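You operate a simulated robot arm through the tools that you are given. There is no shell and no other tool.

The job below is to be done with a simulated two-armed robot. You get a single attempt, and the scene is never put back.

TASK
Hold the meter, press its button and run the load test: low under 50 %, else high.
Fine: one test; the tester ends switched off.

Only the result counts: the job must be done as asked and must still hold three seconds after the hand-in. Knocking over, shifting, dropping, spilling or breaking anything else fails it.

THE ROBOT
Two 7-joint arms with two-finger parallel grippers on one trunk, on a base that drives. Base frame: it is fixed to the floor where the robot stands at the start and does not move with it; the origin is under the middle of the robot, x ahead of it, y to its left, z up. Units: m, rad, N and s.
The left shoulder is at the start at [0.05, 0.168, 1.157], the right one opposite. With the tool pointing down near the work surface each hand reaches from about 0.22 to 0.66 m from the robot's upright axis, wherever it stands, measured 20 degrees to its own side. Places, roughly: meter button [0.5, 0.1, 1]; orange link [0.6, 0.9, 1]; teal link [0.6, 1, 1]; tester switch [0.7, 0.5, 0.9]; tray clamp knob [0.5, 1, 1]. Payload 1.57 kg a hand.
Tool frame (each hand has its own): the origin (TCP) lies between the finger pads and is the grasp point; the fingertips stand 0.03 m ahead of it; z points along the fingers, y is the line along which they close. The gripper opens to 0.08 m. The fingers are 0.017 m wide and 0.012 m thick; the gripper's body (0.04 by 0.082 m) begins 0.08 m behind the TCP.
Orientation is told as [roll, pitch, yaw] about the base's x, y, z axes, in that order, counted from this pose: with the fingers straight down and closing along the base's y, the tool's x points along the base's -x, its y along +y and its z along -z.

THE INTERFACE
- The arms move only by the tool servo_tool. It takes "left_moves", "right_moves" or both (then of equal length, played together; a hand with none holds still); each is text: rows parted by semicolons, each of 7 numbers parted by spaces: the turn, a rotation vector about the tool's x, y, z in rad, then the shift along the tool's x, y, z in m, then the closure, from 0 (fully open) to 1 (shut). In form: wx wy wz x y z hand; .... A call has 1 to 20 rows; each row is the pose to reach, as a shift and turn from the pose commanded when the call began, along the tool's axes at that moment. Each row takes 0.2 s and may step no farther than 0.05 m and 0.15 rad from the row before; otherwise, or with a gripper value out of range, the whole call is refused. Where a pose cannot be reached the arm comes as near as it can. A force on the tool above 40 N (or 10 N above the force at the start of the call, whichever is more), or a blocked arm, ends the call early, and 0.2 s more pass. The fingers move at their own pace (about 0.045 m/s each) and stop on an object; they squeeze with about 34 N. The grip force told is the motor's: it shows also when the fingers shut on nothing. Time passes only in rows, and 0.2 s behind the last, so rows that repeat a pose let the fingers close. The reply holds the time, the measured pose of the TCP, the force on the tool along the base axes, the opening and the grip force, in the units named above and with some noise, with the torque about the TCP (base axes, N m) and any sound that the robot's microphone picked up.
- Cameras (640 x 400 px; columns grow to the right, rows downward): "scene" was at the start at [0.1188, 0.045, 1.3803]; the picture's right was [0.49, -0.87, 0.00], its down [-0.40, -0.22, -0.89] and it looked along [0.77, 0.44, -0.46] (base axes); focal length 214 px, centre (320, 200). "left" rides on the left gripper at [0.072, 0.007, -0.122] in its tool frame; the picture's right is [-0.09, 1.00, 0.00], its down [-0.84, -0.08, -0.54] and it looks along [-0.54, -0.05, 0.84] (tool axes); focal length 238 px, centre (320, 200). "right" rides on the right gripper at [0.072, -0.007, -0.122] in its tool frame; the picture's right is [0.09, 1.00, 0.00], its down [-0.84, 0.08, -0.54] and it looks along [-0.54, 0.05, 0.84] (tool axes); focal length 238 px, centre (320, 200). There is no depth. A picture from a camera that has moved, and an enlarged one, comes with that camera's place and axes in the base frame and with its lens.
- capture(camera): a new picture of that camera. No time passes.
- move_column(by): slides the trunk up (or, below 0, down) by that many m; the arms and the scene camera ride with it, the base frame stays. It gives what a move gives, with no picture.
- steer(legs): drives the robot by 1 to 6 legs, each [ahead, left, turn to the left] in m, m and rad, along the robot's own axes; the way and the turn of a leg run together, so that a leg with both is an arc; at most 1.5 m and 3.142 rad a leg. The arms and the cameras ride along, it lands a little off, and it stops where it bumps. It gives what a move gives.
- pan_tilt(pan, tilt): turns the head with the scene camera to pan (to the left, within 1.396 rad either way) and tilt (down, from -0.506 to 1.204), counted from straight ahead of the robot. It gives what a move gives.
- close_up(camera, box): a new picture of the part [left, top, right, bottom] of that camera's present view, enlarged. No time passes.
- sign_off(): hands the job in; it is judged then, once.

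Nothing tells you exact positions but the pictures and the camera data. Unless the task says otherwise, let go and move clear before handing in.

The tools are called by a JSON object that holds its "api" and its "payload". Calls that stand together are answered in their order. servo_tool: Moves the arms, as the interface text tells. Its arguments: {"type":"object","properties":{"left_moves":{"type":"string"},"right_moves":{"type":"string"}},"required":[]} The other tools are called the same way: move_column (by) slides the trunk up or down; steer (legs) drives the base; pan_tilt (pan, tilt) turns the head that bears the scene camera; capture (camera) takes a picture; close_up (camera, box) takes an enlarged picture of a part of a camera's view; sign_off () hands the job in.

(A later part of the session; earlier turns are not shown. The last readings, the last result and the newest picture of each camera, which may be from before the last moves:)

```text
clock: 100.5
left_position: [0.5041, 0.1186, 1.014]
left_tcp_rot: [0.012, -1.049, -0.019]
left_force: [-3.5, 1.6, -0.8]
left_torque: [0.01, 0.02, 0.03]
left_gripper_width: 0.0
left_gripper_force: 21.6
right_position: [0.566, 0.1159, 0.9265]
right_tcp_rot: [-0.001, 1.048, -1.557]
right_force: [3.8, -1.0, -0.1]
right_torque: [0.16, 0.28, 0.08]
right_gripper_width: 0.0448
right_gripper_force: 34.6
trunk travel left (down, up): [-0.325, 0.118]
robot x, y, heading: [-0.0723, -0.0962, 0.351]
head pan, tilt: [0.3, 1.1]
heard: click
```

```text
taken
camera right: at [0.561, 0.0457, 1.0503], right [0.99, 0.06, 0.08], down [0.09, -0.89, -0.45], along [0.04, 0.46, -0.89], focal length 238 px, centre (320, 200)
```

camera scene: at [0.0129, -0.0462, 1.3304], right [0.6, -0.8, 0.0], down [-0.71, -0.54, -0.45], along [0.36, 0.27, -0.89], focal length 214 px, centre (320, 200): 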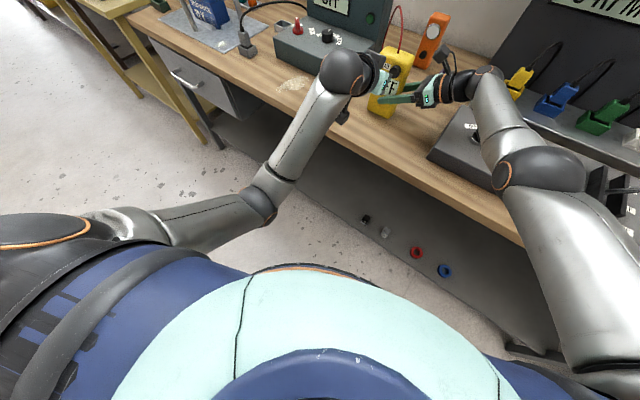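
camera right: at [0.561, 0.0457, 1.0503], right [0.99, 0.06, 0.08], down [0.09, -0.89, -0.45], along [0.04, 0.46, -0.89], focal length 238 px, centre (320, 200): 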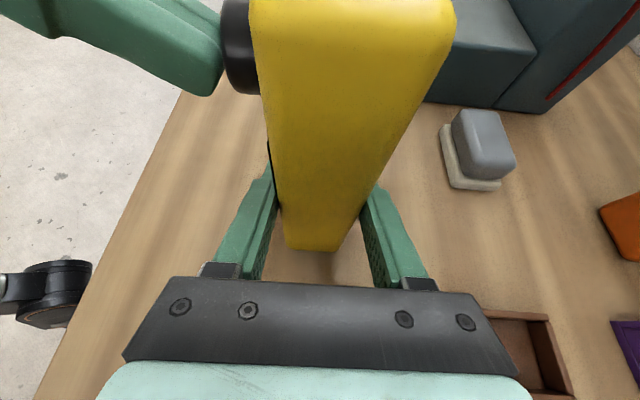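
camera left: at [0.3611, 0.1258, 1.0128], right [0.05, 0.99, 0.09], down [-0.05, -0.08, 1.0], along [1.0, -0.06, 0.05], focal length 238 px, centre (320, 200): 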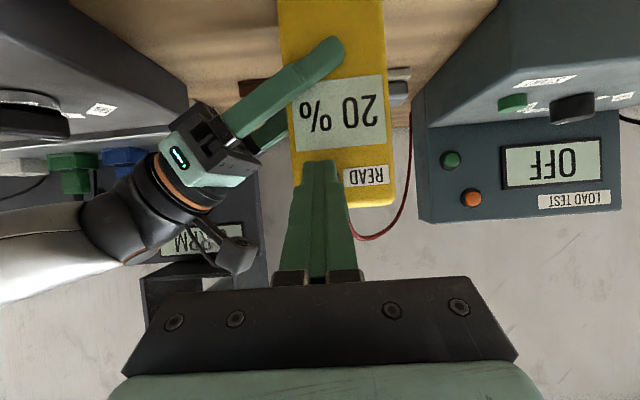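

Click — the meter shows a reading. I'll zoom in, since the picture is upside-down.

{"api": "close_up", "payload": {"camera": "left", "box": [280, 60, 400, 200]}}

{"api": "servo_tool", "payload": {"left_moves": "0 0 0 0 0 0 1; 0 0 0 0 0 0 1; 0 0 0 0 0 0 1; 0 0 0 0 0 0 1; 0 0 0 0 0 0 1"}}

{"api": "close_up", "payload": {"camera": "left", "box": [280, 60, 400, 200]}}

```text
2.86 times, centred on (340, 130) of left
camera zoom: at [0.3611, 0.1258, 1.0128], right [0.05, 0.99, 0.09], down [-0.05, -0.08, 1.0], along [1.0, -0.06, 0.05], focal length 681 px, centre (263, 400)
```

zoom: 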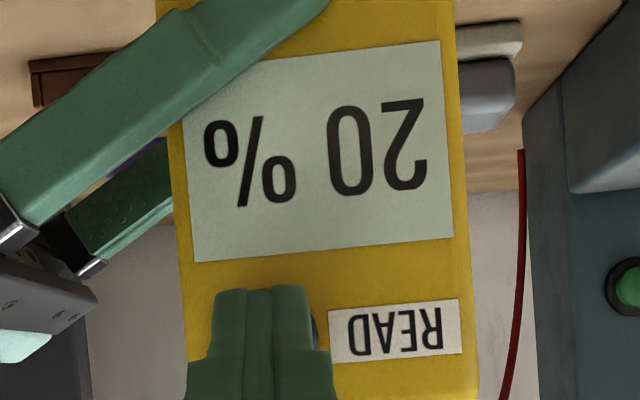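

```text
clock: 101.7
left_position: [0.5032, 0.1196, 1.015]
left_tcp_rot: [0.01, -1.05, -0.017]
left_force: [-4.0, 1.0, -1.2]
left_torque: [-0.03, 0.07, 0.01]
left_gripper_width: 0.0
left_gripper_force: 20.6
right_position: [0.5661, 0.1157, 0.9288]
right_tcp_rot: [0.0, 1.046, -1.553]
right_force: [5.3, -1.0, -0.3]
right_torque: [0.04, 0.32, 0.03]
right_gripper_width: 0.0449
right_gripper_force: 34.1
trunk travel left (down, up): [-0.325, 0.118]
robot x, y, heading: [-0.0792, -0.0935, 0.348]
head pan, tilt: [0.3, 1.1]
```

```text
2.86 times, centred on (340, 130) of left
camera zoom: at [0.3614, 0.1253, 1.0136], right [0.05, 0.99, 0.08], down [-0.06, -0.08, 1.0], along [1.0, -0.06, 0.05], focal length 681 px, centre (263, 400)
```

zoom: 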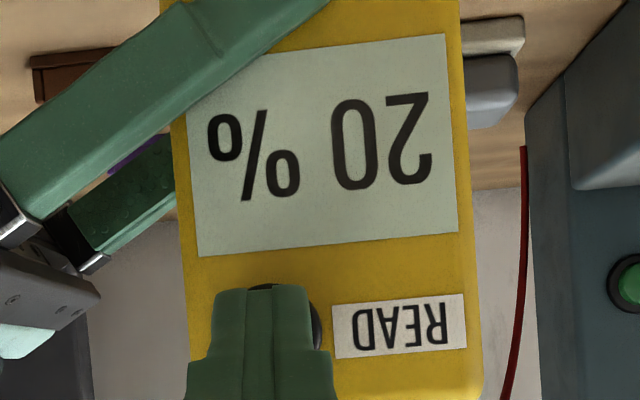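

The meter reads **20 %** (under 50 %), so the load test must be run on LOW. I'll withdraw the left finger, then release and retreat the right hand.

{"api": "servo_tool", "payload": {"left_moves": "0 0 0 0.0062 0 -0.0108 1; 0 0 0 0.0124 0 -0.0217 1; 0 0 0 -0.0223 0 -0.0416 1; 0 0 0 -0.057 0 -0.0615 1; 0 0 0 -0.0917 0 -0.0814 1"}}

{"api": "servo_tool", "payload": {"right_moves": "0 0 0 0 0 0 0.6; 0 0 0 0 0 0 0.3; 0 0 0 0 0 0 0; 0 0 0 0 0 0 0; 0 0 0 0 0 0 0; 0 0 0 0 0 -0.03 0; 0 0 0 0 0 -0.06 0; 0 0 0 0 0 -0.09 0; 0 0 0 0 0 -0.12 0; 0 0 0 0.035 0 -0.14 0; 0 0 0 0.07 0 -0.16 0; 0 0 0 0.105 0 -0.18 0; 0 0 0 0.14 0 -0.2 0; 0 0 0 0.173 0 -0.22 0"}}

{"api": "pan_tilt", "payload": {"pan": -0.1, "tilt": 0.7}}

{"api": "capture", "payload": {"camera": "scene"}}

```text
clock: 102.8
left_position: [0.48, 0.1155, 1.1336]
left_tcp_rot: [-0.001, -1.048, -0.015]
left_force: [-0.8, 0.2, 0.1]
left_torque: [-0.02, -0.02, 0.01]
left_gripper_width: 0.0
left_gripper_force: 21.1
right_position: [0.5663, 0.116, 0.9273]
right_tcp_rot: [0.0, 1.049, -1.554]
right_force: [-0.9, -0.5, -0.2]
right_torque: [-0.01, -0.01, 0.04]
right_gripper_width: 0.045
right_gripper_force: 33.8
trunk travel left (down, up): [-0.325, 0.118]
robot x, y, heading: [-0.0735, -0.0974, 0.349]
head pan, tilt: [0.3, 1.1]
```

```text
clock: 105.8
left_position: [0.4797, 0.1156, 1.133]
left_tcp_rot: [0.001, -1.052, -0.015]
left_force: [0.2, -0.3, 0.3]
left_torque: [-0.01, 0.01, -0.07]
left_gripper_width: 0.0
left_gripper_force: 21.0
right_position: [0.565, 0.0145, 1.1898]
right_tcp_rot: [-0.002, 1.043, -1.554]
right_force: [-0.3, -0.3, -0.1]
right_torque: [-0.02, 0.0, 0.02]
right_gripper_width: 0.0802
right_gripper_force: 0.1
trunk travel left (down, up): [-0.325, 0.118]
robot x, y, heading: [-0.0741, -0.0959, 0.348]
head pan, tilt: [0.3, 1.1]
```

```text
clock: 106.7
left_position: [0.4808, 0.1162, 1.1328]
left_tcp_rot: [0.001, -1.051, -0.013]
left_force: [-0.7, -0.2, 0.4]
left_torque: [0.01, 0.04, -0.01]
left_gripper_width: 0.0004
left_gripper_force: 21.1
right_position: [0.5655, 0.0153, 1.1892]
right_tcp_rot: [0.001, 1.049, -1.554]
right_force: [-0.1, 0.5, -0.7]
right_torque: [0.0, -0.02, -0.03]
right_gripper_width: 0.0802
right_gripper_force: 0.0
trunk travel left (down, up): [-0.325, 0.118]
robot x, y, heading: [-0.0749, -0.101, 0.35]
head pan, tilt: [-0.099, 0.7]
```

```text
taken
camera scene: at [0.0447, -0.0634, 1.3603], right [0.25, -0.97, 0.0], down [-0.62, -0.16, -0.76], along [0.74, 0.19, -0.64], focal length 214 px, centre (320, 200)
```

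scene: 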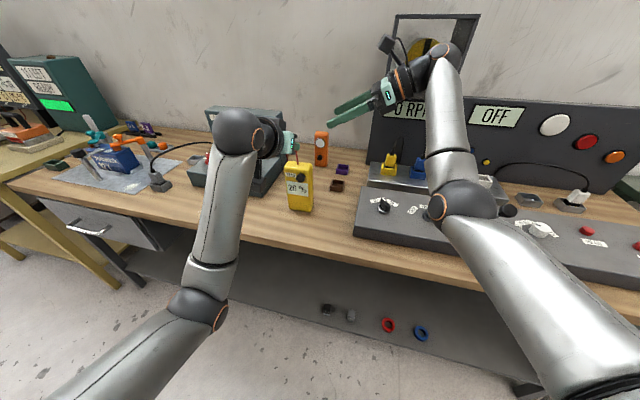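

{"api": "close_up", "payload": {"camera": "scene", "box": [270, 150, 330, 215]}}

```text
6.15 times, centred on (300, 182) of scene
camera zoom: at [0.0447, -0.0634, 1.3603], right [0.25, -0.97, 0.0], down [-0.62, -0.16, -0.76], along [0.74, 0.19, -0.64], focal length 1320 px, centre (443, 308)
```

zoom: 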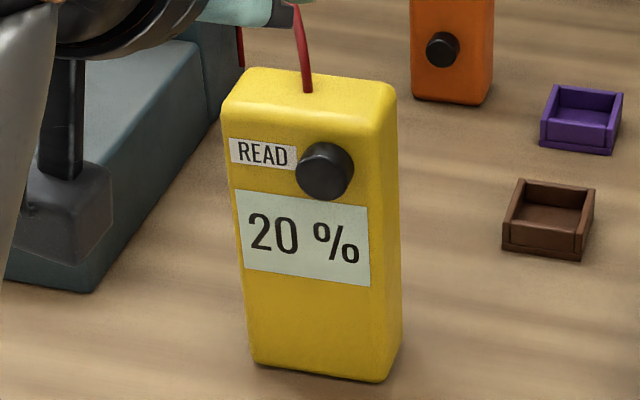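

Confirmed: 20 % → LOW. Now I'll park the left hand up-left, and straighten the right hand to fingers-down for working the tester.

{"api": "servo_tool", "payload": {"left_moves": "0 0 0 0.0031 0.0372 -0.0248 1; 0 0 0 0.0062 0.0745 -0.0496 1; 0 0 0 0.0093 0.1117 -0.0744 1; 0 0 0 0.0124 0.149 -0.0992 1; 0 0 0 0.0155 0.1862 -0.1241 1; 0 0 0 0.0186 0.2235 -0.1489 1; 0 0 0 0.0217 0.2607 -0.1737 1; 0 0 0 0.0248 0.298 -0.1985 1; 0 0 0 0.0279 0.3352 -0.2233 1", "right_moves": "0 -0.1163 0 0 0 0 0; 0 -0.2327 0 0 0 0 0; 0 -0.349 0 0 0 0 0; 0 -0.4653 0 0 0 0 0; 0 -0.5817 0 0 0 0 0; 0 -0.698 0 0 0 0 0; 0 -0.8143 0 0 0 0 0; 0 -0.9307 0 0 0 0 0; 0 -1.047 0 0 0 0 0"}}

{"api": "capture", "payload": {"camera": "scene"}}

```text
clock: 108.7
left_position: [0.2701, 0.4569, 1.2216]
left_tcp_rot: [-0.007, -1.053, -0.007]
left_force: [0.3, 0.8, -0.2]
left_torque: [-0.05, -0.03, -0.06]
left_gripper_width: 0.0002
left_gripper_force: 22.0
right_position: [0.5122, -0.0203, 1.164]
right_tcp_rot: [-0.001, 0.007, -1.553]
right_force: [-1.0, 1.2, 1.1]
right_torque: [-0.08, -0.07, 0.04]
right_gripper_width: 0.0799
right_gripper_force: 0.1
right hand out of reach, approached as far as the arm can: row 4, 5, 6, 7, 8, 9
trunk travel left (down, up): [-0.325, 0.118]
robot x, y, heading: [-0.0749, -0.0997, 0.346]
head pan, tilt: [-0.099, 0.7]
```

```text
taken
camera scene: at [0.0427, -0.0594, 1.3605], right [0.25, -0.97, 0.0], down [-0.62, -0.16, -0.77], along [0.74, 0.19, -0.64], focal length 214 px, centre (320, 200)
```

scene: 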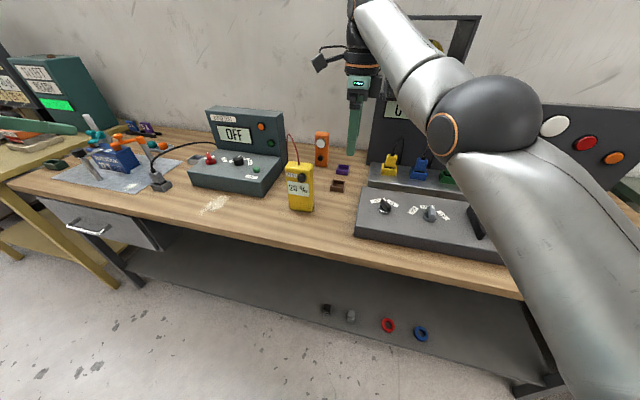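

Now drive: turn straight, back off 0.1 m, and strafe left to the tester.

{"api": "steer", "payload": {"legs": [[0, 0, -0.348], [-0.1, 0, 0], [0, 0.7, 0]]}}

{"api": "capture", "payload": {"camera": "scene"}}

{"api": "capture", "payload": {"camera": "right"}}

```text
clock: 117.1
left_position: [0.3398, 0.9989, 1.2235]
left_tcp_rot: [0.002, -1.052, -0.363]
left_force: [0.1, 0.5, 0.1]
left_torque: [0.0, -0.01, 0.02]
left_gripper_width: 0.0001
left_gripper_force: 22.0
right_position: [0.4045, 0.4674, 1.164]
right_tcp_rot: [-0.005, 0.013, -1.903]
right_force: [1.0, -0.1, 0.4]
right_torque: [0.03, -0.01, 0.03]
right_gripper_width: 0.0802
right_gripper_force: 0.0
trunk travel left (down, up): [-0.325, 0.118]
robot x, y, heading: [-0.1747, 0.5973, -0.002]
head pan, tilt: [-0.099, 0.7]
```

```text
taken
camera scene: at [-0.0511, 0.5911, 1.3604], right [-0.1, -0.99, 0.0], down [-0.64, 0.06, -0.76], along [0.76, -0.08, -0.64], focal length 214 px, centre (320, 200)
```

scene: 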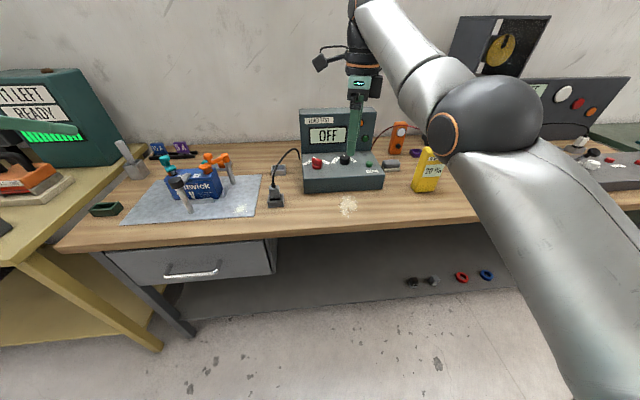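

```text
taken
camera right: at [0.4219, 0.5355, 1.2854], right [0.97, -0.24, 0.0], down [-0.2, -0.82, 0.53], along [-0.13, -0.51, -0.85], focal length 238 px, centre (320, 200)
```

right: 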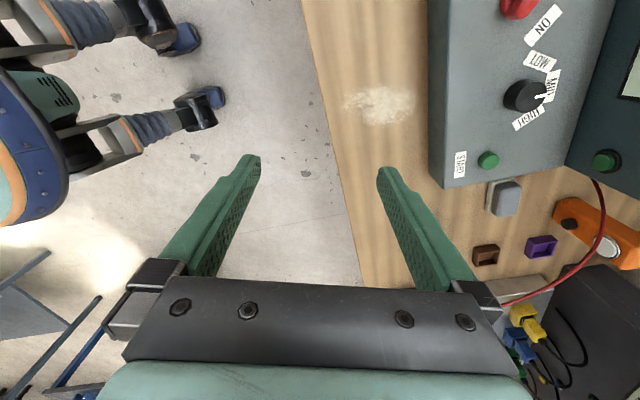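

{"api": "close_up", "payload": {"camera": "scene", "box": [290, 95, 400, 200]}}

{"api": "close_up", "payload": {"camera": "right", "box": [420, 0, 640, 200]}}

{"api": "capture", "payload": {"camera": "left"}}

```text
3.81 times, centred on (345, 148) of scene
camera zoom: at [-0.0511, 0.5911, 1.3604], right [-0.1, -0.99, 0.0], down [-0.64, 0.06, -0.76], along [0.76, -0.08, -0.64], focal length 817 px, centre (225, 400)
```

zoom: 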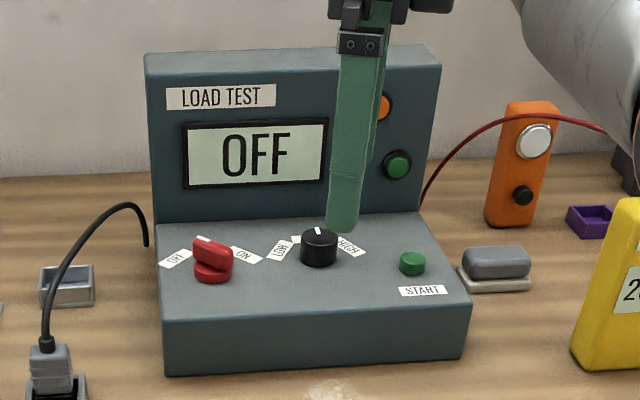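

```text
2.00 times, centred on (530, 100) of right
camera zoom: at [0.4219, 0.5355, 1.2854], right [0.97, -0.24, 0.0], down [-0.2, -0.82, 0.53], along [-0.13, -0.51, -0.85], focal length 477 px, centre (-100, 400)
```

zoom: 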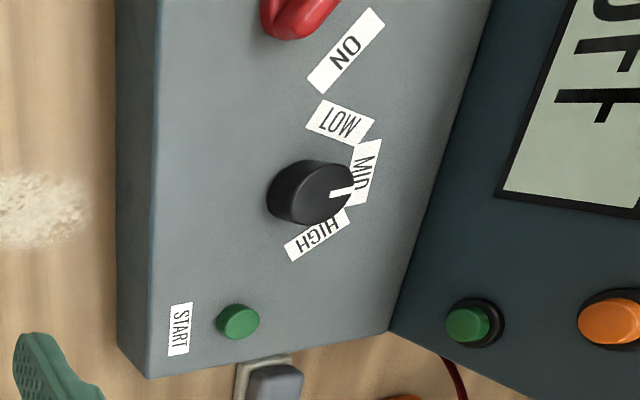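

```text
taken
camera left: at [0.2094, 1.0538, 1.2216], right [0.4, 0.91, 0.08], down [-0.08, -0.05, 1.0], along [0.91, -0.4, 0.05], focal length 238 px, centre (320, 200)
```

left: 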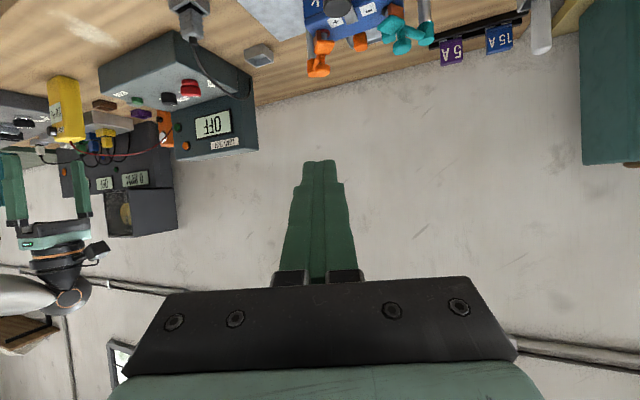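

Triangulated: START ≈ (0.637, 0.336, 0.944), selector top ≈ (0.672, 0.424, 0.956), switch ≈ (0.66, 0.53, 0.95). I'll turn the right hand to yaw 0 here in free space.

{"api": "servo_tool", "payload": {"right_moves": "0 0 -0.136 0 0 0 0; 0 0 -0.272 0 0 0 0; 0 0 -0.408 0 0 0 0; 0 0 -0.544 0 0 0 0; 0 0 -0.68 0 0 0 0; 0 0 -0.816 0 0 0 0; 0 0 -0.952 0 0 0 0; 0 0 -1.088 0 0 0 0; 0 0 -1.224 0 0 0 0; 0 0 -1.36 0 0 0 0; 0 0 -1.496 0 0 0 0; 0 0 -1.632 0 0 0 0; 0 0 -1.768 0 0 0 0; 0 0 -1.903 0 0 0 0"}}

{"api": "capture", "payload": {"camera": "scene"}}

{"api": "capture", "payload": {"camera": "right"}}

```text
clock: 120.1
left_position: [0.3397, 0.9989, 1.2226]
left_tcp_rot: [0.002, -1.051, -0.362]
left_force: [0.0, -0.8, 0.3]
left_torque: [0.01, -0.01, -0.02]
left_gripper_width: 0.0002
left_gripper_force: 21.1
right_position: [0.4055, 0.4677, 1.1632]
right_tcp_rot: [0.012, -0.001, 0.002]
right_force: [-0.6, 0.4, 0.6]
right_torque: [0.03, -0.01, 0.01]
right_gripper_width: 0.08
right_gripper_force: 0.0
trunk travel left (down, up): [-0.325, 0.118]
robot x, y, heading: [-0.1694, 0.6025, -0.001]
head pan, tilt: [-0.099, 0.7]
```

```text
taken
camera scene: at [-0.0512, 0.591, 1.3604], right [-0.1, -0.99, 0.0], down [-0.64, 0.06, -0.77], along [0.76, -0.08, -0.64], focal length 214 px, centre (320, 200)
```

scene: 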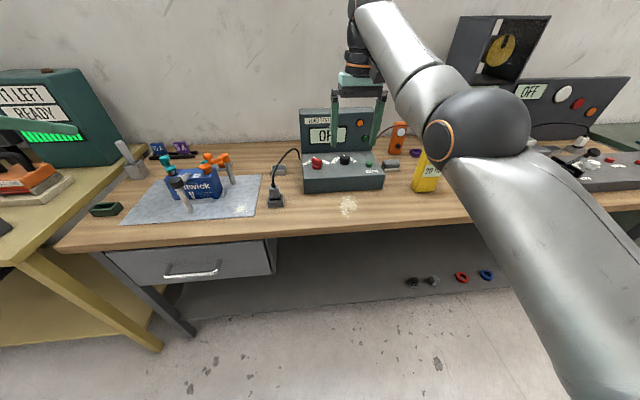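

```text
taken
camera right: at [0.3335, 0.4584, 1.2845], right [-0.09, 1.0, 0.01], down [0.84, 0.07, 0.54], along [0.54, 0.06, -0.84], focal length 238 px, centre (320, 200)
```

right: 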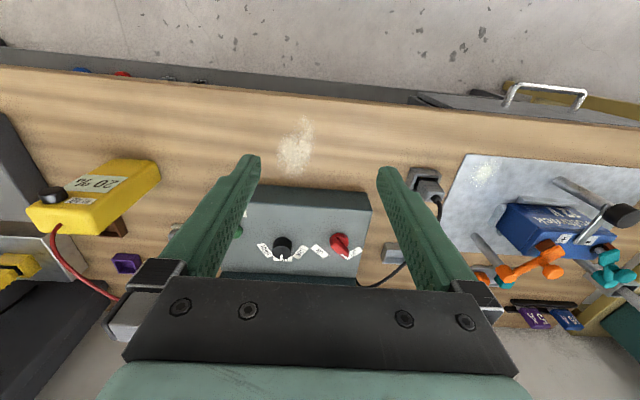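

Now drive ahead so that the tester comes within comfortable reach of the right hand.

{"api": "steer", "payload": {"legs": [[0.21, 0.0, 0.0]]}}

{"api": "capture", "payload": {"camera": "right"}}

{"api": "capture", "payload": {"camera": "scene"}}

```text
clock: 121.8
left_position: [0.5542, 0.9978, 1.2229]
left_tcp_rot: [0.002, -1.052, -0.364]
left_force: [0.9, -0.1, 0.1]
left_torque: [0.04, 0.02, 0.0]
left_gripper_width: 0.0
left_gripper_force: 21.0
right_position: [0.6185, 0.4672, 1.164]
right_tcp_rot: [0.014, -0.001, 0.0]
right_force: [-0.3, 1.1, -0.1]
right_torque: [0.0, 0.02, -0.01]
right_gripper_width: 0.0802
right_gripper_force: 0.0
trunk travel left (down, up): [-0.325, 0.118]
robot x, y, heading: [0.0408, 0.6047, -0.003]
head pan, tilt: [-0.099, 0.7]
```

```text
taken
camera right: at [0.5474, 0.4584, 1.2842], right [-0.09, 1.0, 0.01], down [0.84, 0.07, 0.54], along [0.54, 0.06, -0.84], focal length 238 px, centre (320, 200)
```

right: 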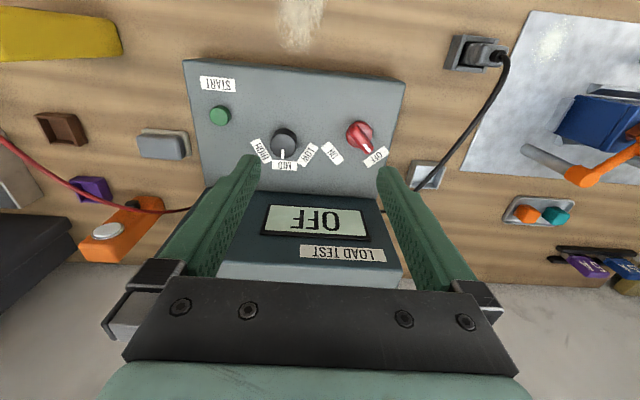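

```text
taken
camera scene: at [0.1628, 0.5907, 1.3603], right [-0.1, -0.99, 0.0], down [-0.64, 0.06, -0.76], along [0.76, -0.08, -0.64], focal length 214 px, centre (320, 200)
```

scene: 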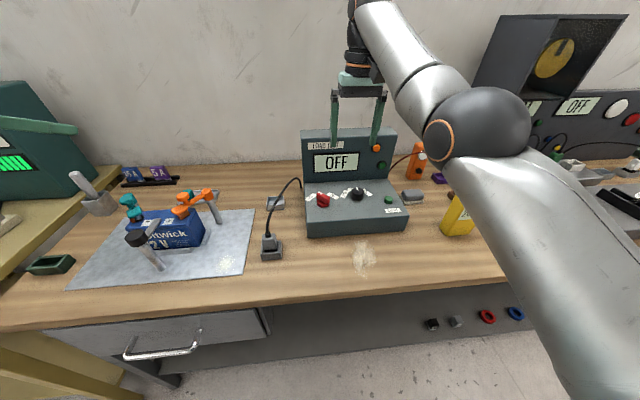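

{"api": "close_up", "payload": {"camera": "right", "box": [180, 60, 410, 195]}}

{"api": "close_up", "payload": {"camera": "scene", "box": [290, 120, 420, 245]}}

```text
2.78 times, centred on (295, 128) of right
camera zoom: at [0.5474, 0.4584, 1.2842], right [-0.09, 1.0, 0.01], down [0.84, 0.07, 0.54], along [0.54, 0.06, -0.84], focal length 663 px, centre (390, 402)
```

zoom: 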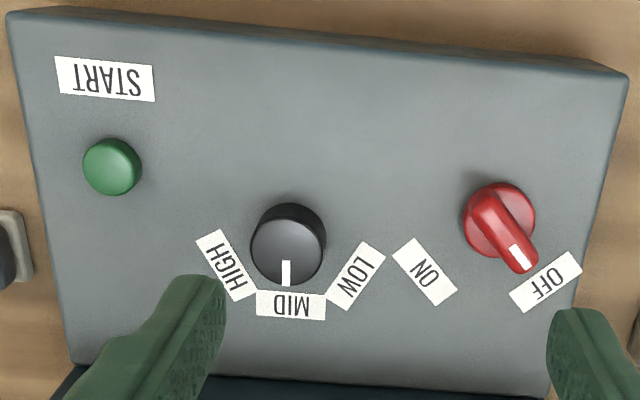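

```text
3.20 times, centred on (355, 182) of scene
camera zoom: at [0.1628, 0.5907, 1.3603], right [-0.1, -0.99, 0.0], down [-0.64, 0.06, -0.76], along [0.76, -0.08, -0.64], focal length 686 px, centre (208, 256)
```

zoom: 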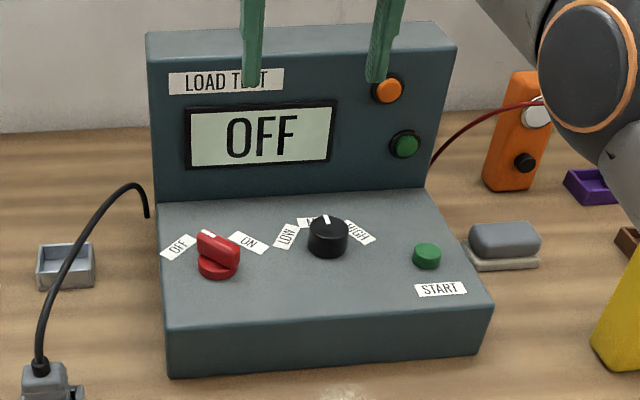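

Clear view: console top z ≈ 0.936; selector axis ≈ (0.673, 0.421), top 0.956; switch axis ≈ (0.649, 0.530), bar at OFF (+45°), ON at −45°; START at (0.636, 0.335), top 0.951. I'll go above the selector with the hand at yaw −30°, so it can turn +60° to LOW.

{"api": "servo_tool", "payload": {"right_moves": "0.003 0 0.105 -0.0107 -0.009 0.025 0; 0.006 0 0.21 -0.0214 -0.018 0.05 0; 0.009 0 0.315 -0.0321 -0.028 0.075 0; 0.012 0 0.42 -0.0428 -0.037 0.1 0; 0.014 0 0.524 -0.0535 -0.046 0.125 0"}}

{"api": "capture", "payload": {"camera": "right"}}

{"api": "capture", "payload": {"camera": "scene"}}

```text
clock: 123.0
left_position: [0.554, 0.9987, 1.2232]
left_tcp_rot: [0.003, -1.052, -0.364]
left_force: [0.2, 0.6, -0.3]
left_torque: [0.02, -0.04, 0.0]
left_gripper_width: 0.0
left_gripper_force: 21.3
right_position: [0.6589, 0.4229, 1.0366]
right_tcp_rot: [0.001, 0.004, -0.525]
right_force: [-0.3, 0.6, 0.1]
right_torque: [0.0, -0.01, 0.02]
right_gripper_width: 0.0802
right_gripper_force: 0.0
right hand out of reach, approached as far as the arm can: row 3, 4, 5
trunk travel left (down, up): [-0.325, 0.118]
robot x, y, heading: [0.0394, 0.6005, 0.001]
head pan, tilt: [-0.099, 0.7]
```

```text
taken
camera right: at [0.5941, 0.4519, 1.1577], right [0.42, 0.91, 0.0], down [0.76, -0.35, 0.54], along [0.49, -0.23, -0.84], focal length 238 px, centre (320, 200)
```

right: 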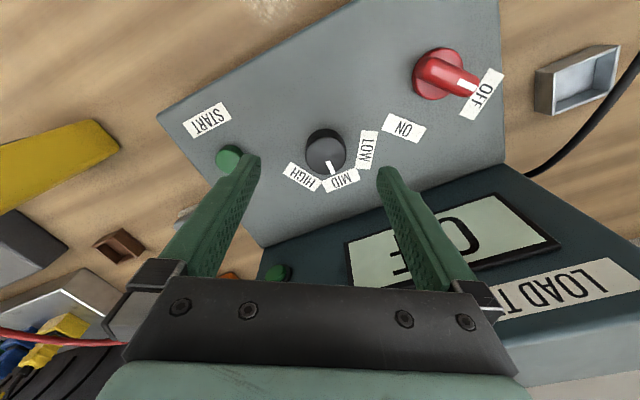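

```text
taken
camera scene: at [0.1623, 0.5905, 1.3604], right [-0.1, -0.99, 0.0], down [-0.64, 0.06, -0.76], along [0.76, -0.08, -0.64], focal length 214 px, centre (320, 200)
```

scene: 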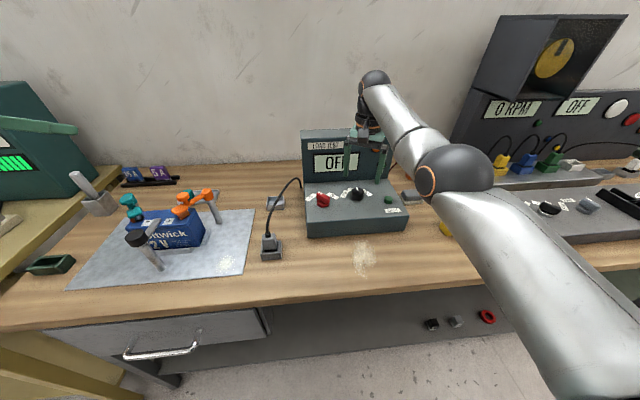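

The selector is a little beyond reach; I'll pull the hand back and drive the base 6 cm closer.

{"api": "servo_tool", "payload": {"right_moves": "0 0 0 0.0303 -0.0176 -0.025 0; 0 0 0 0.0606 -0.0351 -0.05 0"}}

{"api": "steer", "payload": {"legs": [[0.06, 0.0, 0.0]]}}

{"api": "capture", "payload": {"camera": "right"}}

{"api": "close_up", "payload": {"camera": "scene", "box": [270, 100, 430, 245]}}

```text
clock: 123.6
left_position: [0.553, 0.9977, 1.2232]
left_tcp_rot: [0.002, -1.051, -0.363]
left_force: [-0.2, -0.1, -0.2]
left_torque: [-0.02, 0.0, 0.0]
left_gripper_width: 0.0
left_gripper_force: 21.4
right_position: [0.6498, 0.4221, 1.0431]
right_tcp_rot: [0.001, 0.003, -0.523]
right_force: [0.3, -0.9, -0.8]
right_torque: [0.01, 0.01, -0.01]
right_gripper_width: 0.0801
right_gripper_force: 0.1
right hand out of reach, approached as far as the arm can: row 1, 2
trunk travel left (down, up): [-0.325, 0.118]
robot x, y, heading: [0.0367, 0.6007, -0.001]
head pan, tilt: [-0.099, 0.7]
```

```text
clock: 124.5
left_position: [0.6148, 0.9976, 1.2226]
left_tcp_rot: [0.001, -1.051, -0.364]
left_force: [0.4, 0.7, 0.1]
left_torque: [0.01, -0.01, -0.02]
left_gripper_width: 0.0
left_gripper_force: 20.9
right_position: [0.7111, 0.4226, 1.0424]
right_tcp_rot: [0.0, 0.005, -0.525]
right_force: [-0.4, 0.6, 0.5]
right_torque: [0.01, 0.04, 0.06]
right_gripper_width: 0.0799
right_gripper_force: 0.0
trunk travel left (down, up): [-0.325, 0.118]
robot x, y, heading: [0.0971, 0.5995, 0.004]
head pan, tilt: [-0.099, 0.7]
```

```text
taken
camera right: at [0.6453, 0.452, 1.1639], right [0.42, 0.91, 0.0], down [0.77, -0.35, 0.54], along [0.49, -0.23, -0.84], focal length 238 px, centre (320, 200)
```

right: 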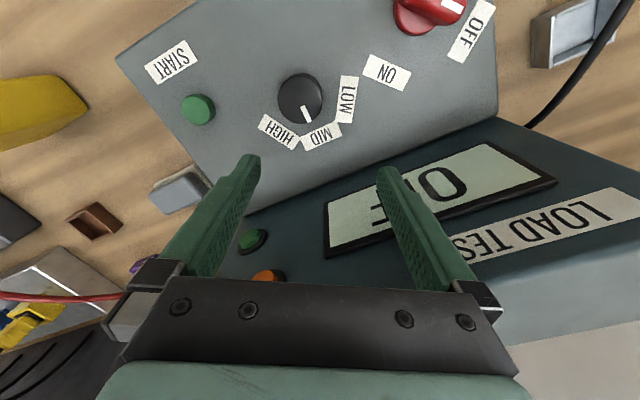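

```text
2.76 times, centred on (350, 172) of scene
camera zoom: at [0.2228, 0.5906, 1.3602], right [-0.1, -0.99, 0.0], down [-0.64, 0.07, -0.76], along [0.76, -0.08, -0.64], focal length 592 px, centre (237, 276)
```

zoom: 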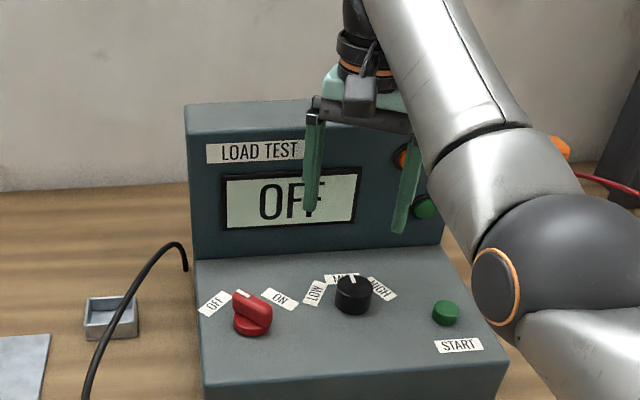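

The limit is again wrist flexion (the forearm rises too steeply). Raising the trunk will flatten the forearm and lift the hand clear of the display panel, so I'll do that.

{"api": "move_column", "payload": {"by": 0.11}}

{"api": "servo_tool", "payload": {"right_moves": "0 0 0 0.0087 -0.005 0.015 0; 0 0 0 0.0173 -0.01 0.03 0; 0 0 0 0.026 -0.015 0.045 0; 0 0 0 0.0346 -0.02 0.06 0"}}

{"api": "capture", "payload": {"camera": "right"}}

{"api": "capture", "payload": {"camera": "scene"}}

```text
clock: 126.0
left_position: [0.6133, 0.9981, 1.333]
left_tcp_rot: [0.002, -1.051, -0.365]
left_force: [-1.2, -0.6, -0.1]
left_torque: [-0.02, 0.01, 0.02]
left_gripper_width: 0.0
left_gripper_force: 20.9
right_position: [0.7102, 0.4231, 1.1534]
right_tcp_rot: [-0.003, 0.003, -0.524]
right_force: [-0.3, 0.2, -0.2]
right_torque: [0.01, 0.04, -0.04]
right_gripper_width: 0.08
right_gripper_force: 0.0
trunk travel left (down, up): [-0.435, 0.008]
robot x, y, heading: [0.0997, 0.6016, -0.004]
head pan, tilt: [-0.099, 0.7]
```

```text
clock: 127.0
left_position: [0.6134, 0.9982, 1.3335]
left_tcp_rot: [0.001, -1.052, -0.363]
left_force: [-0.4, 0.0, -0.4]
left_torque: [0.01, -0.02, 0.01]
left_gripper_width: 0.0004
left_gripper_force: 21.7
right_position: [0.6725, 0.4205, 1.0913]
right_tcp_rot: [0.0, 0.002, -0.525]
right_force: [-0.4, 0.4, 0.3]
right_torque: [-0.01, 0.05, -0.05]
right_gripper_width: 0.0801
right_gripper_force: 0.1
right hand out of reach, approached as far as the arm can: row 4
trunk travel left (down, up): [-0.435, 0.008]
robot x, y, heading: [0.097, 0.6026, -0.006]
head pan, tilt: [-0.099, 0.7]
```

```text
taken
camera right: at [0.6075, 0.4498, 1.2138], right [0.42, 0.91, 0.0], down [0.77, -0.35, 0.54], along [0.49, -0.23, -0.84], focal length 238 px, centre (320, 200)
```

right: 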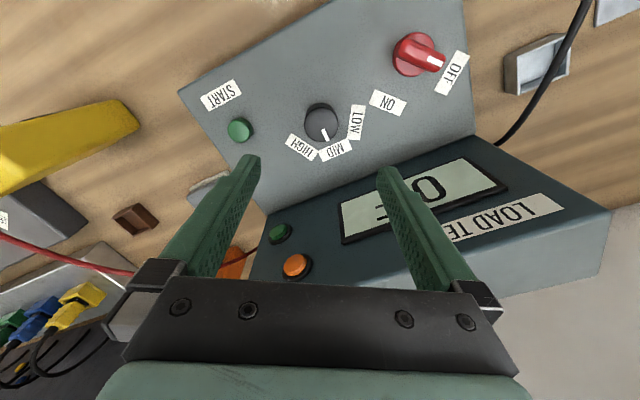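

```text
taken
camera scene: at [0.2221, 0.5901, 1.4704], right [-0.1, -0.99, 0.0], down [-0.64, 0.07, -0.76], along [0.76, -0.08, -0.64], focal length 214 px, centre (320, 200)
```

scene: 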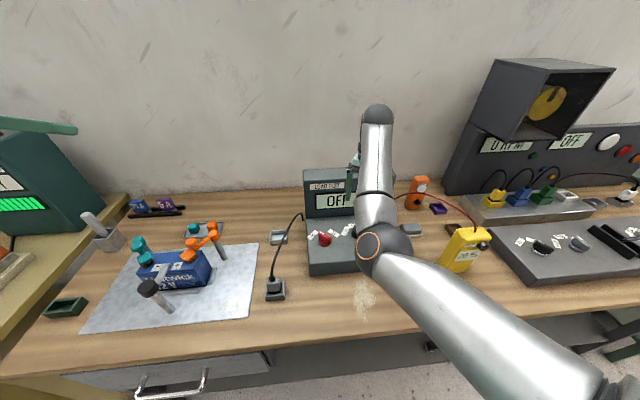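

Good — directly above the selector now. Descending to just above the knob.

{"api": "servo_tool", "payload": {"right_moves": "0 0 0 0 0 0.03 0; 0 0 0 0 0 0.06 0; 0 0 0 0 0 0.085 0"}}

{"api": "capture", "payload": {"camera": "right"}}

{"api": "capture", "payload": {"camera": "scene"}}

```text
clock: 127.8
left_position: [0.613, 0.9975, 1.3337]
left_tcp_rot: [0.003, -1.051, -0.365]
left_force: [-0.3, 0.4, 1.1]
left_torque: [0.0, 0.02, -0.04]
left_gripper_width: 0.0
left_gripper_force: 21.2
right_position: [0.6735, 0.4204, 1.0075]
right_tcp_rot: [0.0, 0.004, -0.525]
right_force: [0.4, -0.9, 0.0]
right_torque: [-0.02, 0.01, 0.03]
right_gripper_width: 0.0801
right_gripper_force: 0.1
trunk travel left (down, up): [-0.435, 0.008]
robot x, y, heading: [0.0976, 0.6, -0.001]
head pan, tilt: [-0.099, 0.7]
```

```text
taken
camera right: at [0.6096, 0.4499, 1.1301], right [0.42, 0.91, 0.0], down [0.76, -0.35, 0.54], along [0.49, -0.23, -0.84], focal length 238 px, centre (320, 200)
```

right: 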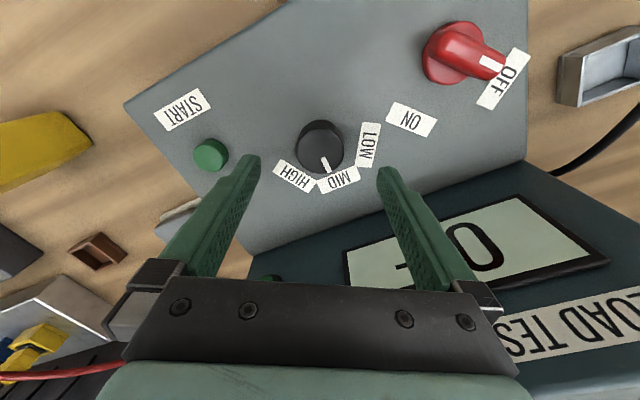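

```text
taken
camera scene: at [0.2221, 0.5904, 1.4704], right [-0.1, -0.99, 0.0], down [-0.64, 0.07, -0.76], along [0.76, -0.08, -0.64], focal length 214 px, centre (320, 200)
```

scene: 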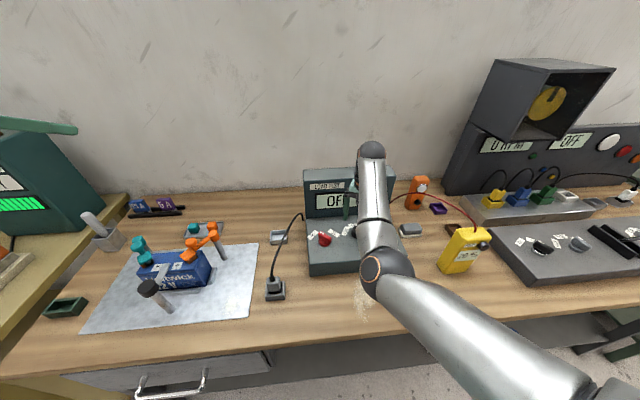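

{"api": "close_up", "payload": {"camera": "right", "box": [260, 100, 380, 200]}}

```text
4.00 times, centred on (320, 150) of right
camera zoom: at [0.6096, 0.4499, 1.1301], right [0.42, 0.91, 0.0], down [0.76, -0.35, 0.54], along [0.49, -0.23, -0.84], focal length 953 px, centre (320, 400)
```

zoom: 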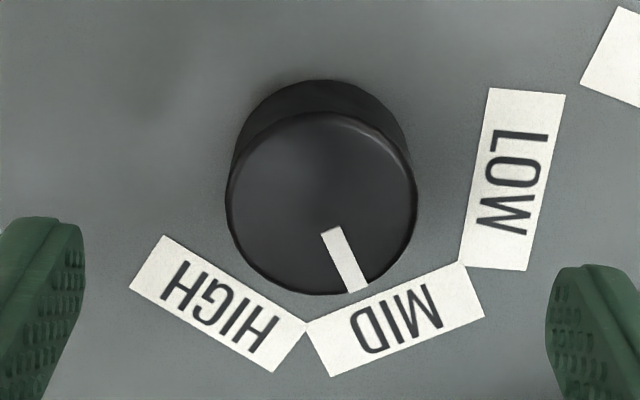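

The knob axis is (0.671, 0.421), nearly centred under the hand. Descend to straddle it (tips 3 mm above the console) and close.

{"api": "servo_tool", "payload": {"right_moves": "0 0 0 0.0025 -0.0007 0.013 0; 0 0 0 0.0025 -0.0007 0.026 0; 0 0 0 0.0025 -0.0007 0.0375 0"}}

{"api": "capture", "payload": {"camera": "right"}}

```text
clock: 128.6
left_position: [0.613, 0.9969, 1.3342]
left_tcp_rot: [0.003, -1.051, -0.364]
left_force: [0.4, 0.0, -0.4]
left_torque: [0.02, 0.01, -0.01]
left_gripper_width: 0.0001
left_gripper_force: 21.3
right_position: [0.6705, 0.4204, 0.9687]
right_tcp_rot: [0.0, 0.004, -0.525]
right_force: [-0.5, -0.5, -0.4]
right_torque: [0.0, -0.02, 0.01]
right_gripper_width: 0.0799
right_gripper_force: 0.1
trunk travel left (down, up): [-0.435, 0.008]
robot x, y, heading: [0.0991, 0.5978, -0.005]
head pan, tilt: [-0.099, 0.7]
```

```text
taken
camera right: at [0.6065, 0.4495, 1.0899], right [0.42, 0.91, 0.0], down [0.76, -0.35, 0.54], along [0.49, -0.23, -0.84], focal length 238 px, centre (320, 200)
```

right: 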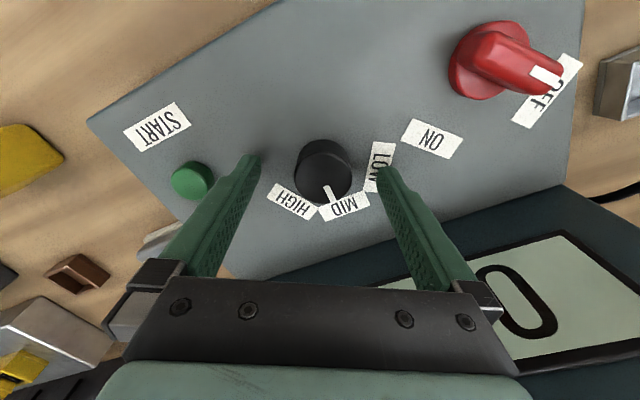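

Fingers straddle the knob with no contact force. Closing on it.

{"api": "servo_tool", "payload": {"right_moves": "0 0 0 0 0 0 0.4; 0 0 0 0 0 0 0.8; 0 0 0 0 0 0 1; 0 0 0 0 0 0 1; 0 0 0 0 0 0 1"}}

{"api": "close_up", "payload": {"camera": "right", "box": [220, 100, 420, 240]}}

```text
clock: 129.8
left_position: [0.6138, 0.9986, 1.3324]
left_tcp_rot: [0.0, -1.051, -0.362]
left_force: [0.1, 0.0, 0.1]
left_torque: [-0.01, -0.01, 0.02]
left_gripper_width: 0.0
left_gripper_force: 21.2
right_position: [0.6722, 0.4231, 0.968]
right_tcp_rot: [0.002, 0.003, -0.521]
right_force: [6.1, 7.4, -2.6]
right_torque: [0.03, -0.2, -0.03]
right_gripper_width: 0.0378
right_gripper_force: 35.0
trunk travel left (down, up): [-0.435, 0.008]
robot x, y, heading: [0.0986, 0.5979, -0.001]
head pan, tilt: [-0.099, 0.7]
```

```text
2.86 times, centred on (320, 170) of right
camera zoom: at [0.6072, 0.4511, 1.0902], right [0.42, 0.91, 0.0], down [0.77, -0.35, 0.54], along [0.49, -0.22, -0.84], focal length 681 px, centre (320, 286)
```

zoom: 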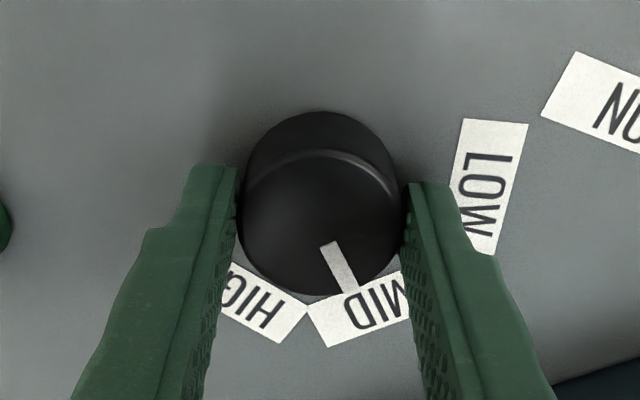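

Gripped with a ~3 mm sideways offset; I'll relieve that and rotate 60° counter-clockwise (seen from above) to LOW.

{"api": "servo_tool", "payload": {"right_moves": "0 0 0 0 0.0032 0 1; 0 0 -0.131 0 0.0032 0 1; 0 0 -0.262 0 0.0032 0 1; 0 0 -0.393 0 0.0032 0 1; 0 0 -0.524 0 0.0032 0 1; 0 0 -0.654 0 0.0032 0 1; 0 0 -0.785 0 0.0032 0 1; 0 0 -0.916 0 0.0032 0 1; 0 0 -1.047 0 0.0032 0 1"}}

{"api": "close_up", "payload": {"camera": "right", "box": [200, 90, 440, 240]}}

{"api": "close_up", "payload": {"camera": "scene", "box": [290, 150, 430, 290]}}

```text
clock: 131.8
left_position: [0.6136, 0.9973, 1.3338]
left_tcp_rot: [0.006, -1.05, -0.367]
left_force: [-0.3, 0.3, -0.6]
left_torque: [0.02, 0.02, -0.01]
left_gripper_width: 0.0003
left_gripper_force: 21.1
right_position: [0.6718, 0.4233, 0.9696]
right_tcp_rot: [0.0, 0.006, 0.525]
right_force: [-7.4, -13.3, -7.5]
right_torque: [-0.9, -0.28, -0.43]
right_gripper_width: 0.0373
right_gripper_force: 43.1
trunk travel left (down, up): [-0.435, 0.008]
robot x, y, heading: [0.0949, 0.5969, 0.001]
head pan, tilt: [-0.099, 0.7]
```

```text
2.67 times, centred on (320, 165) of right
camera zoom: at [0.6143, 0.3804, 1.0905], right [-0.58, 0.82, 0.0], down [0.69, 0.49, 0.54], along [0.44, 0.31, -0.84], focal length 636 px, centre (320, 293)
```

zoom: 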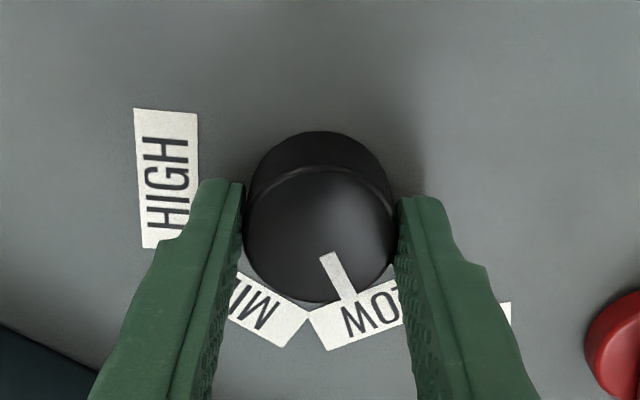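

```text
2.86 times, centred on (360, 220) of scene
camera zoom: at [0.2216, 0.5888, 1.4704], right [-0.1, -0.99, 0.0], down [-0.64, 0.07, -0.77], along [0.76, -0.08, -0.64], focal length 613 px, centre (206, 143)
```

zoom: 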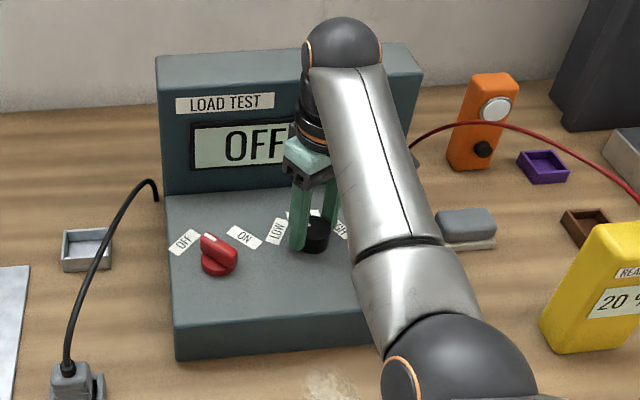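

The pointer now sits at the LOW label. I'll open and rise, and then check.

{"api": "servo_tool", "payload": {"right_moves": "0 0 0 0 0 0 0.6; 0 0 0 0 0 0 0.3; 0 0 0 0 0 0 0; 0 0 0 0 0 0 0; 0 0 0 0 0 0 0; 0 0 0 0 0 -0.02 0; 0 0 0 0 0 -0.04 0; 0 0 0 0 0 -0.06 0"}}

{"api": "capture", "payload": {"camera": "right"}}

{"api": "close_up", "payload": {"camera": "right", "box": [200, 60, 440, 210]}}

```text
clock: 133.6
left_position: [0.6142, 0.9982, 1.3338]
left_tcp_rot: [0.0, -1.052, -0.364]
left_force: [0.1, -0.8, -0.1]
left_torque: [0.02, -0.05, -0.03]
left_gripper_width: 0.0
left_gripper_force: 22.1
right_position: [0.6732, 0.4254, 1.0286]
right_tcp_rot: [0.002, 0.002, 0.524]
right_force: [0.2, -0.3, -0.1]
right_torque: [0.04, 0.01, 0.03]
right_gripper_width: 0.0799
right_gripper_force: 0.0
trunk travel left (down, up): [-0.435, 0.008]
robot x, y, heading: [0.0924, 0.5971, -0.001]
head pan, tilt: [-0.099, 0.7]
```

```text
taken
camera right: at [0.6154, 0.3832, 1.1507], right [-0.58, 0.82, 0.0], down [0.69, 0.48, 0.54], along [0.44, 0.31, -0.84], focal length 238 px, centre (320, 200)
```

right: 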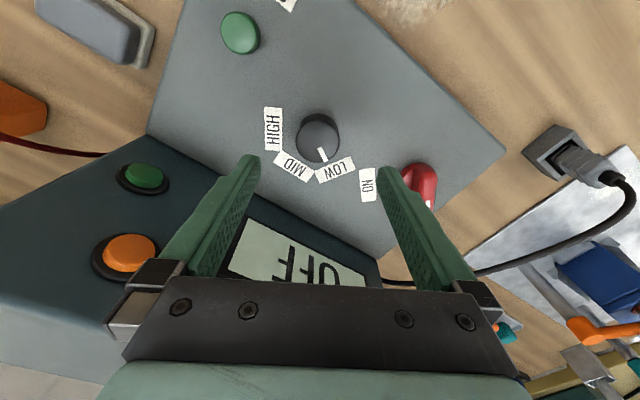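

```text
2.67 times, centred on (320, 135) of right
camera zoom: at [0.6154, 0.3832, 1.1507], right [-0.58, 0.82, 0.0], down [0.69, 0.48, 0.54], along [0.44, 0.31, -0.84], focal length 636 px, centre (320, 373)
```

zoom: 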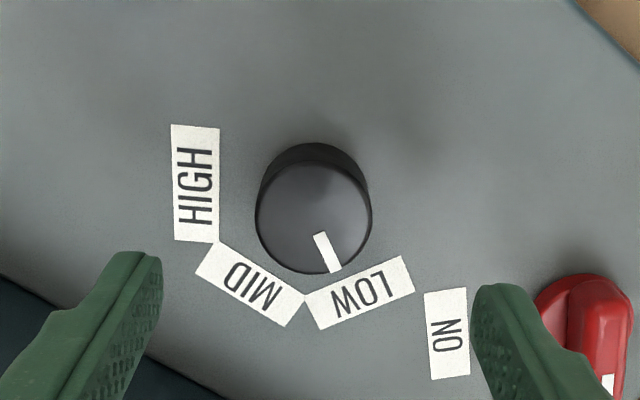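

The selector now points to LOW. Next the red switch: I'll move above it and align the closing direction across its bar (yaw +45°).

{"api": "servo_tool", "payload": {"right_moves": "0 0 -0.087 -0.0105 0.0342 0 0; 0 0 -0.174 -0.021 0.0684 0 0; 0 0 -0.261 -0.0315 0.1026 0 0; 0 0 -0.261 -0.0315 0.1026 0 0"}}

{"api": "capture", "payload": {"camera": "right"}}

{"api": "close_up", "payload": {"camera": "right", "box": [240, 80, 400, 200]}}

```text
clock: 134.6
left_position: [0.6132, 0.9982, 1.332]
left_tcp_rot: [0.0, -1.052, -0.365]
left_force: [-0.5, 0.0, 0.9]
left_torque: [-0.02, 0.02, -0.01]
left_gripper_width: 0.0
left_gripper_force: 21.8
right_position: [0.6534, 0.5269, 1.0273]
right_tcp_rot: [0.004, 0.0, 0.782]
right_force: [-0.5, -0.3, -1.5]
right_torque: [0.01, -0.04, -0.01]
right_gripper_width: 0.0801
right_gripper_force: 0.0
trunk travel left (down, up): [-0.435, 0.008]
robot x, y, heading: [0.0996, 0.5987, -0.002]
head pan, tilt: [-0.099, 0.7]
```

```text
taken
camera right: at [0.6072, 0.4722, 1.149], right [-0.77, 0.64, 0.0], down [0.54, 0.65, 0.54], along [0.34, 0.42, -0.84], focal length 238 px, centre (320, 200)
```

right: 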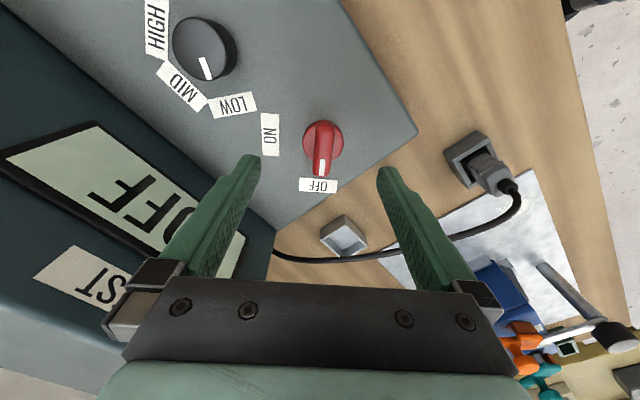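

```text
3.33 times, centred on (320, 140) of right
camera zoom: at [0.6072, 0.4722, 1.149], right [-0.77, 0.64, 0.0], down [0.54, 0.65, 0.54], along [0.34, 0.42, -0.84], focal length 794 px, centre (320, 400)
```

zoom: 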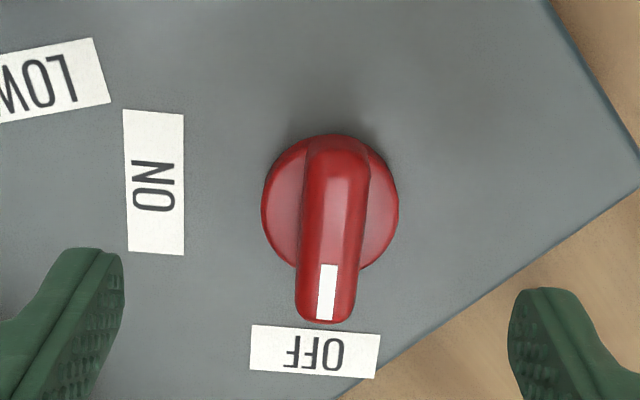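

The bar is well aligned between the fingers (axis ≈ (0.649, 0.529)). Descending so that the tips straddle the bar just above its base disc.

{"api": "servo_tool", "payload": {"right_moves": "0 0 -0.02 0.0009 0.0024 0.018 0; 0 0 -0.02 0.0018 0.0048 0.035 0; 0 0 -0.02 0.0018 0.0048 0.048 0"}}

{"api": "close_up", "payload": {"camera": "right", "box": [230, 90, 410, 225]}}

{"api": "close_up", "payload": {"camera": "scene", "box": [290, 150, 430, 290]}}

```text
clock: 135.4
left_position: [0.6135, 0.9969, 1.3336]
left_tcp_rot: [0.001, -1.051, -0.365]
left_force: [-0.7, 1.0, -0.2]
left_torque: [0.0, -0.02, 0.01]
left_gripper_width: 0.0
left_gripper_force: 21.0
right_position: [0.6447, 0.5306, 0.9798]
right_tcp_rot: [0.005, 0.001, 0.805]
right_force: [0.5, 0.1, -0.3]
right_torque: [-0.03, 0.02, 0.01]
right_gripper_width: 0.08
right_gripper_force: 0.1
trunk travel left (down, up): [-0.435, 0.008]
robot x, y, heading: [0.0951, 0.5993, -0.002]
head pan, tilt: [-0.099, 0.7]
```

```text
2.96 times, centred on (320, 158) of right
camera zoom: at [0.6007, 0.4733, 1.1015], right [-0.78, 0.62, 0.0], down [0.53, 0.66, 0.54], along [0.34, 0.42, -0.84], focal length 706 px, centre (320, 326)
```

zoom: 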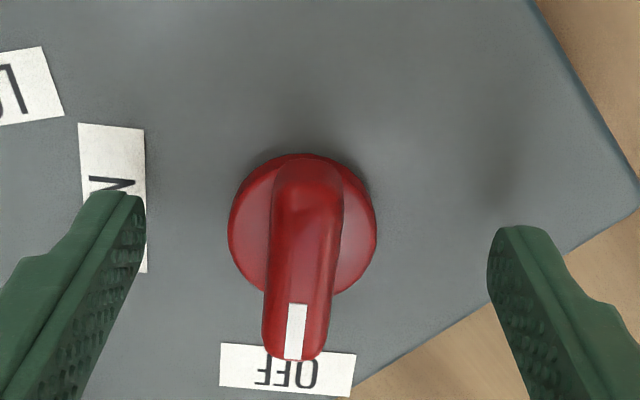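

```text
2.86 times, centred on (360, 220) of scene
camera zoom: at [0.222, 0.5904, 1.4704], right [-0.1, -0.99, 0.0], down [-0.64, 0.07, -0.76], along [0.76, -0.08, -0.64], focal length 613 px, centre (206, 143)
```

zoom: 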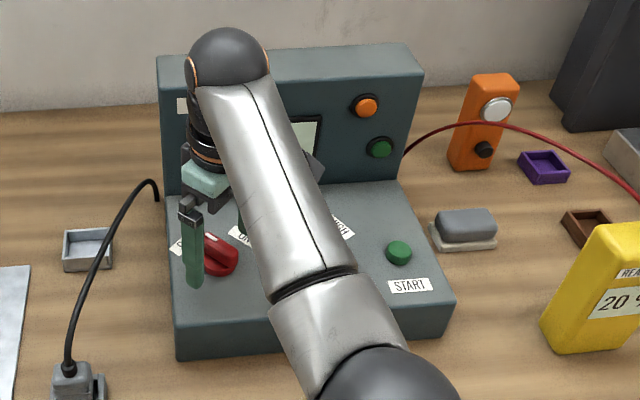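

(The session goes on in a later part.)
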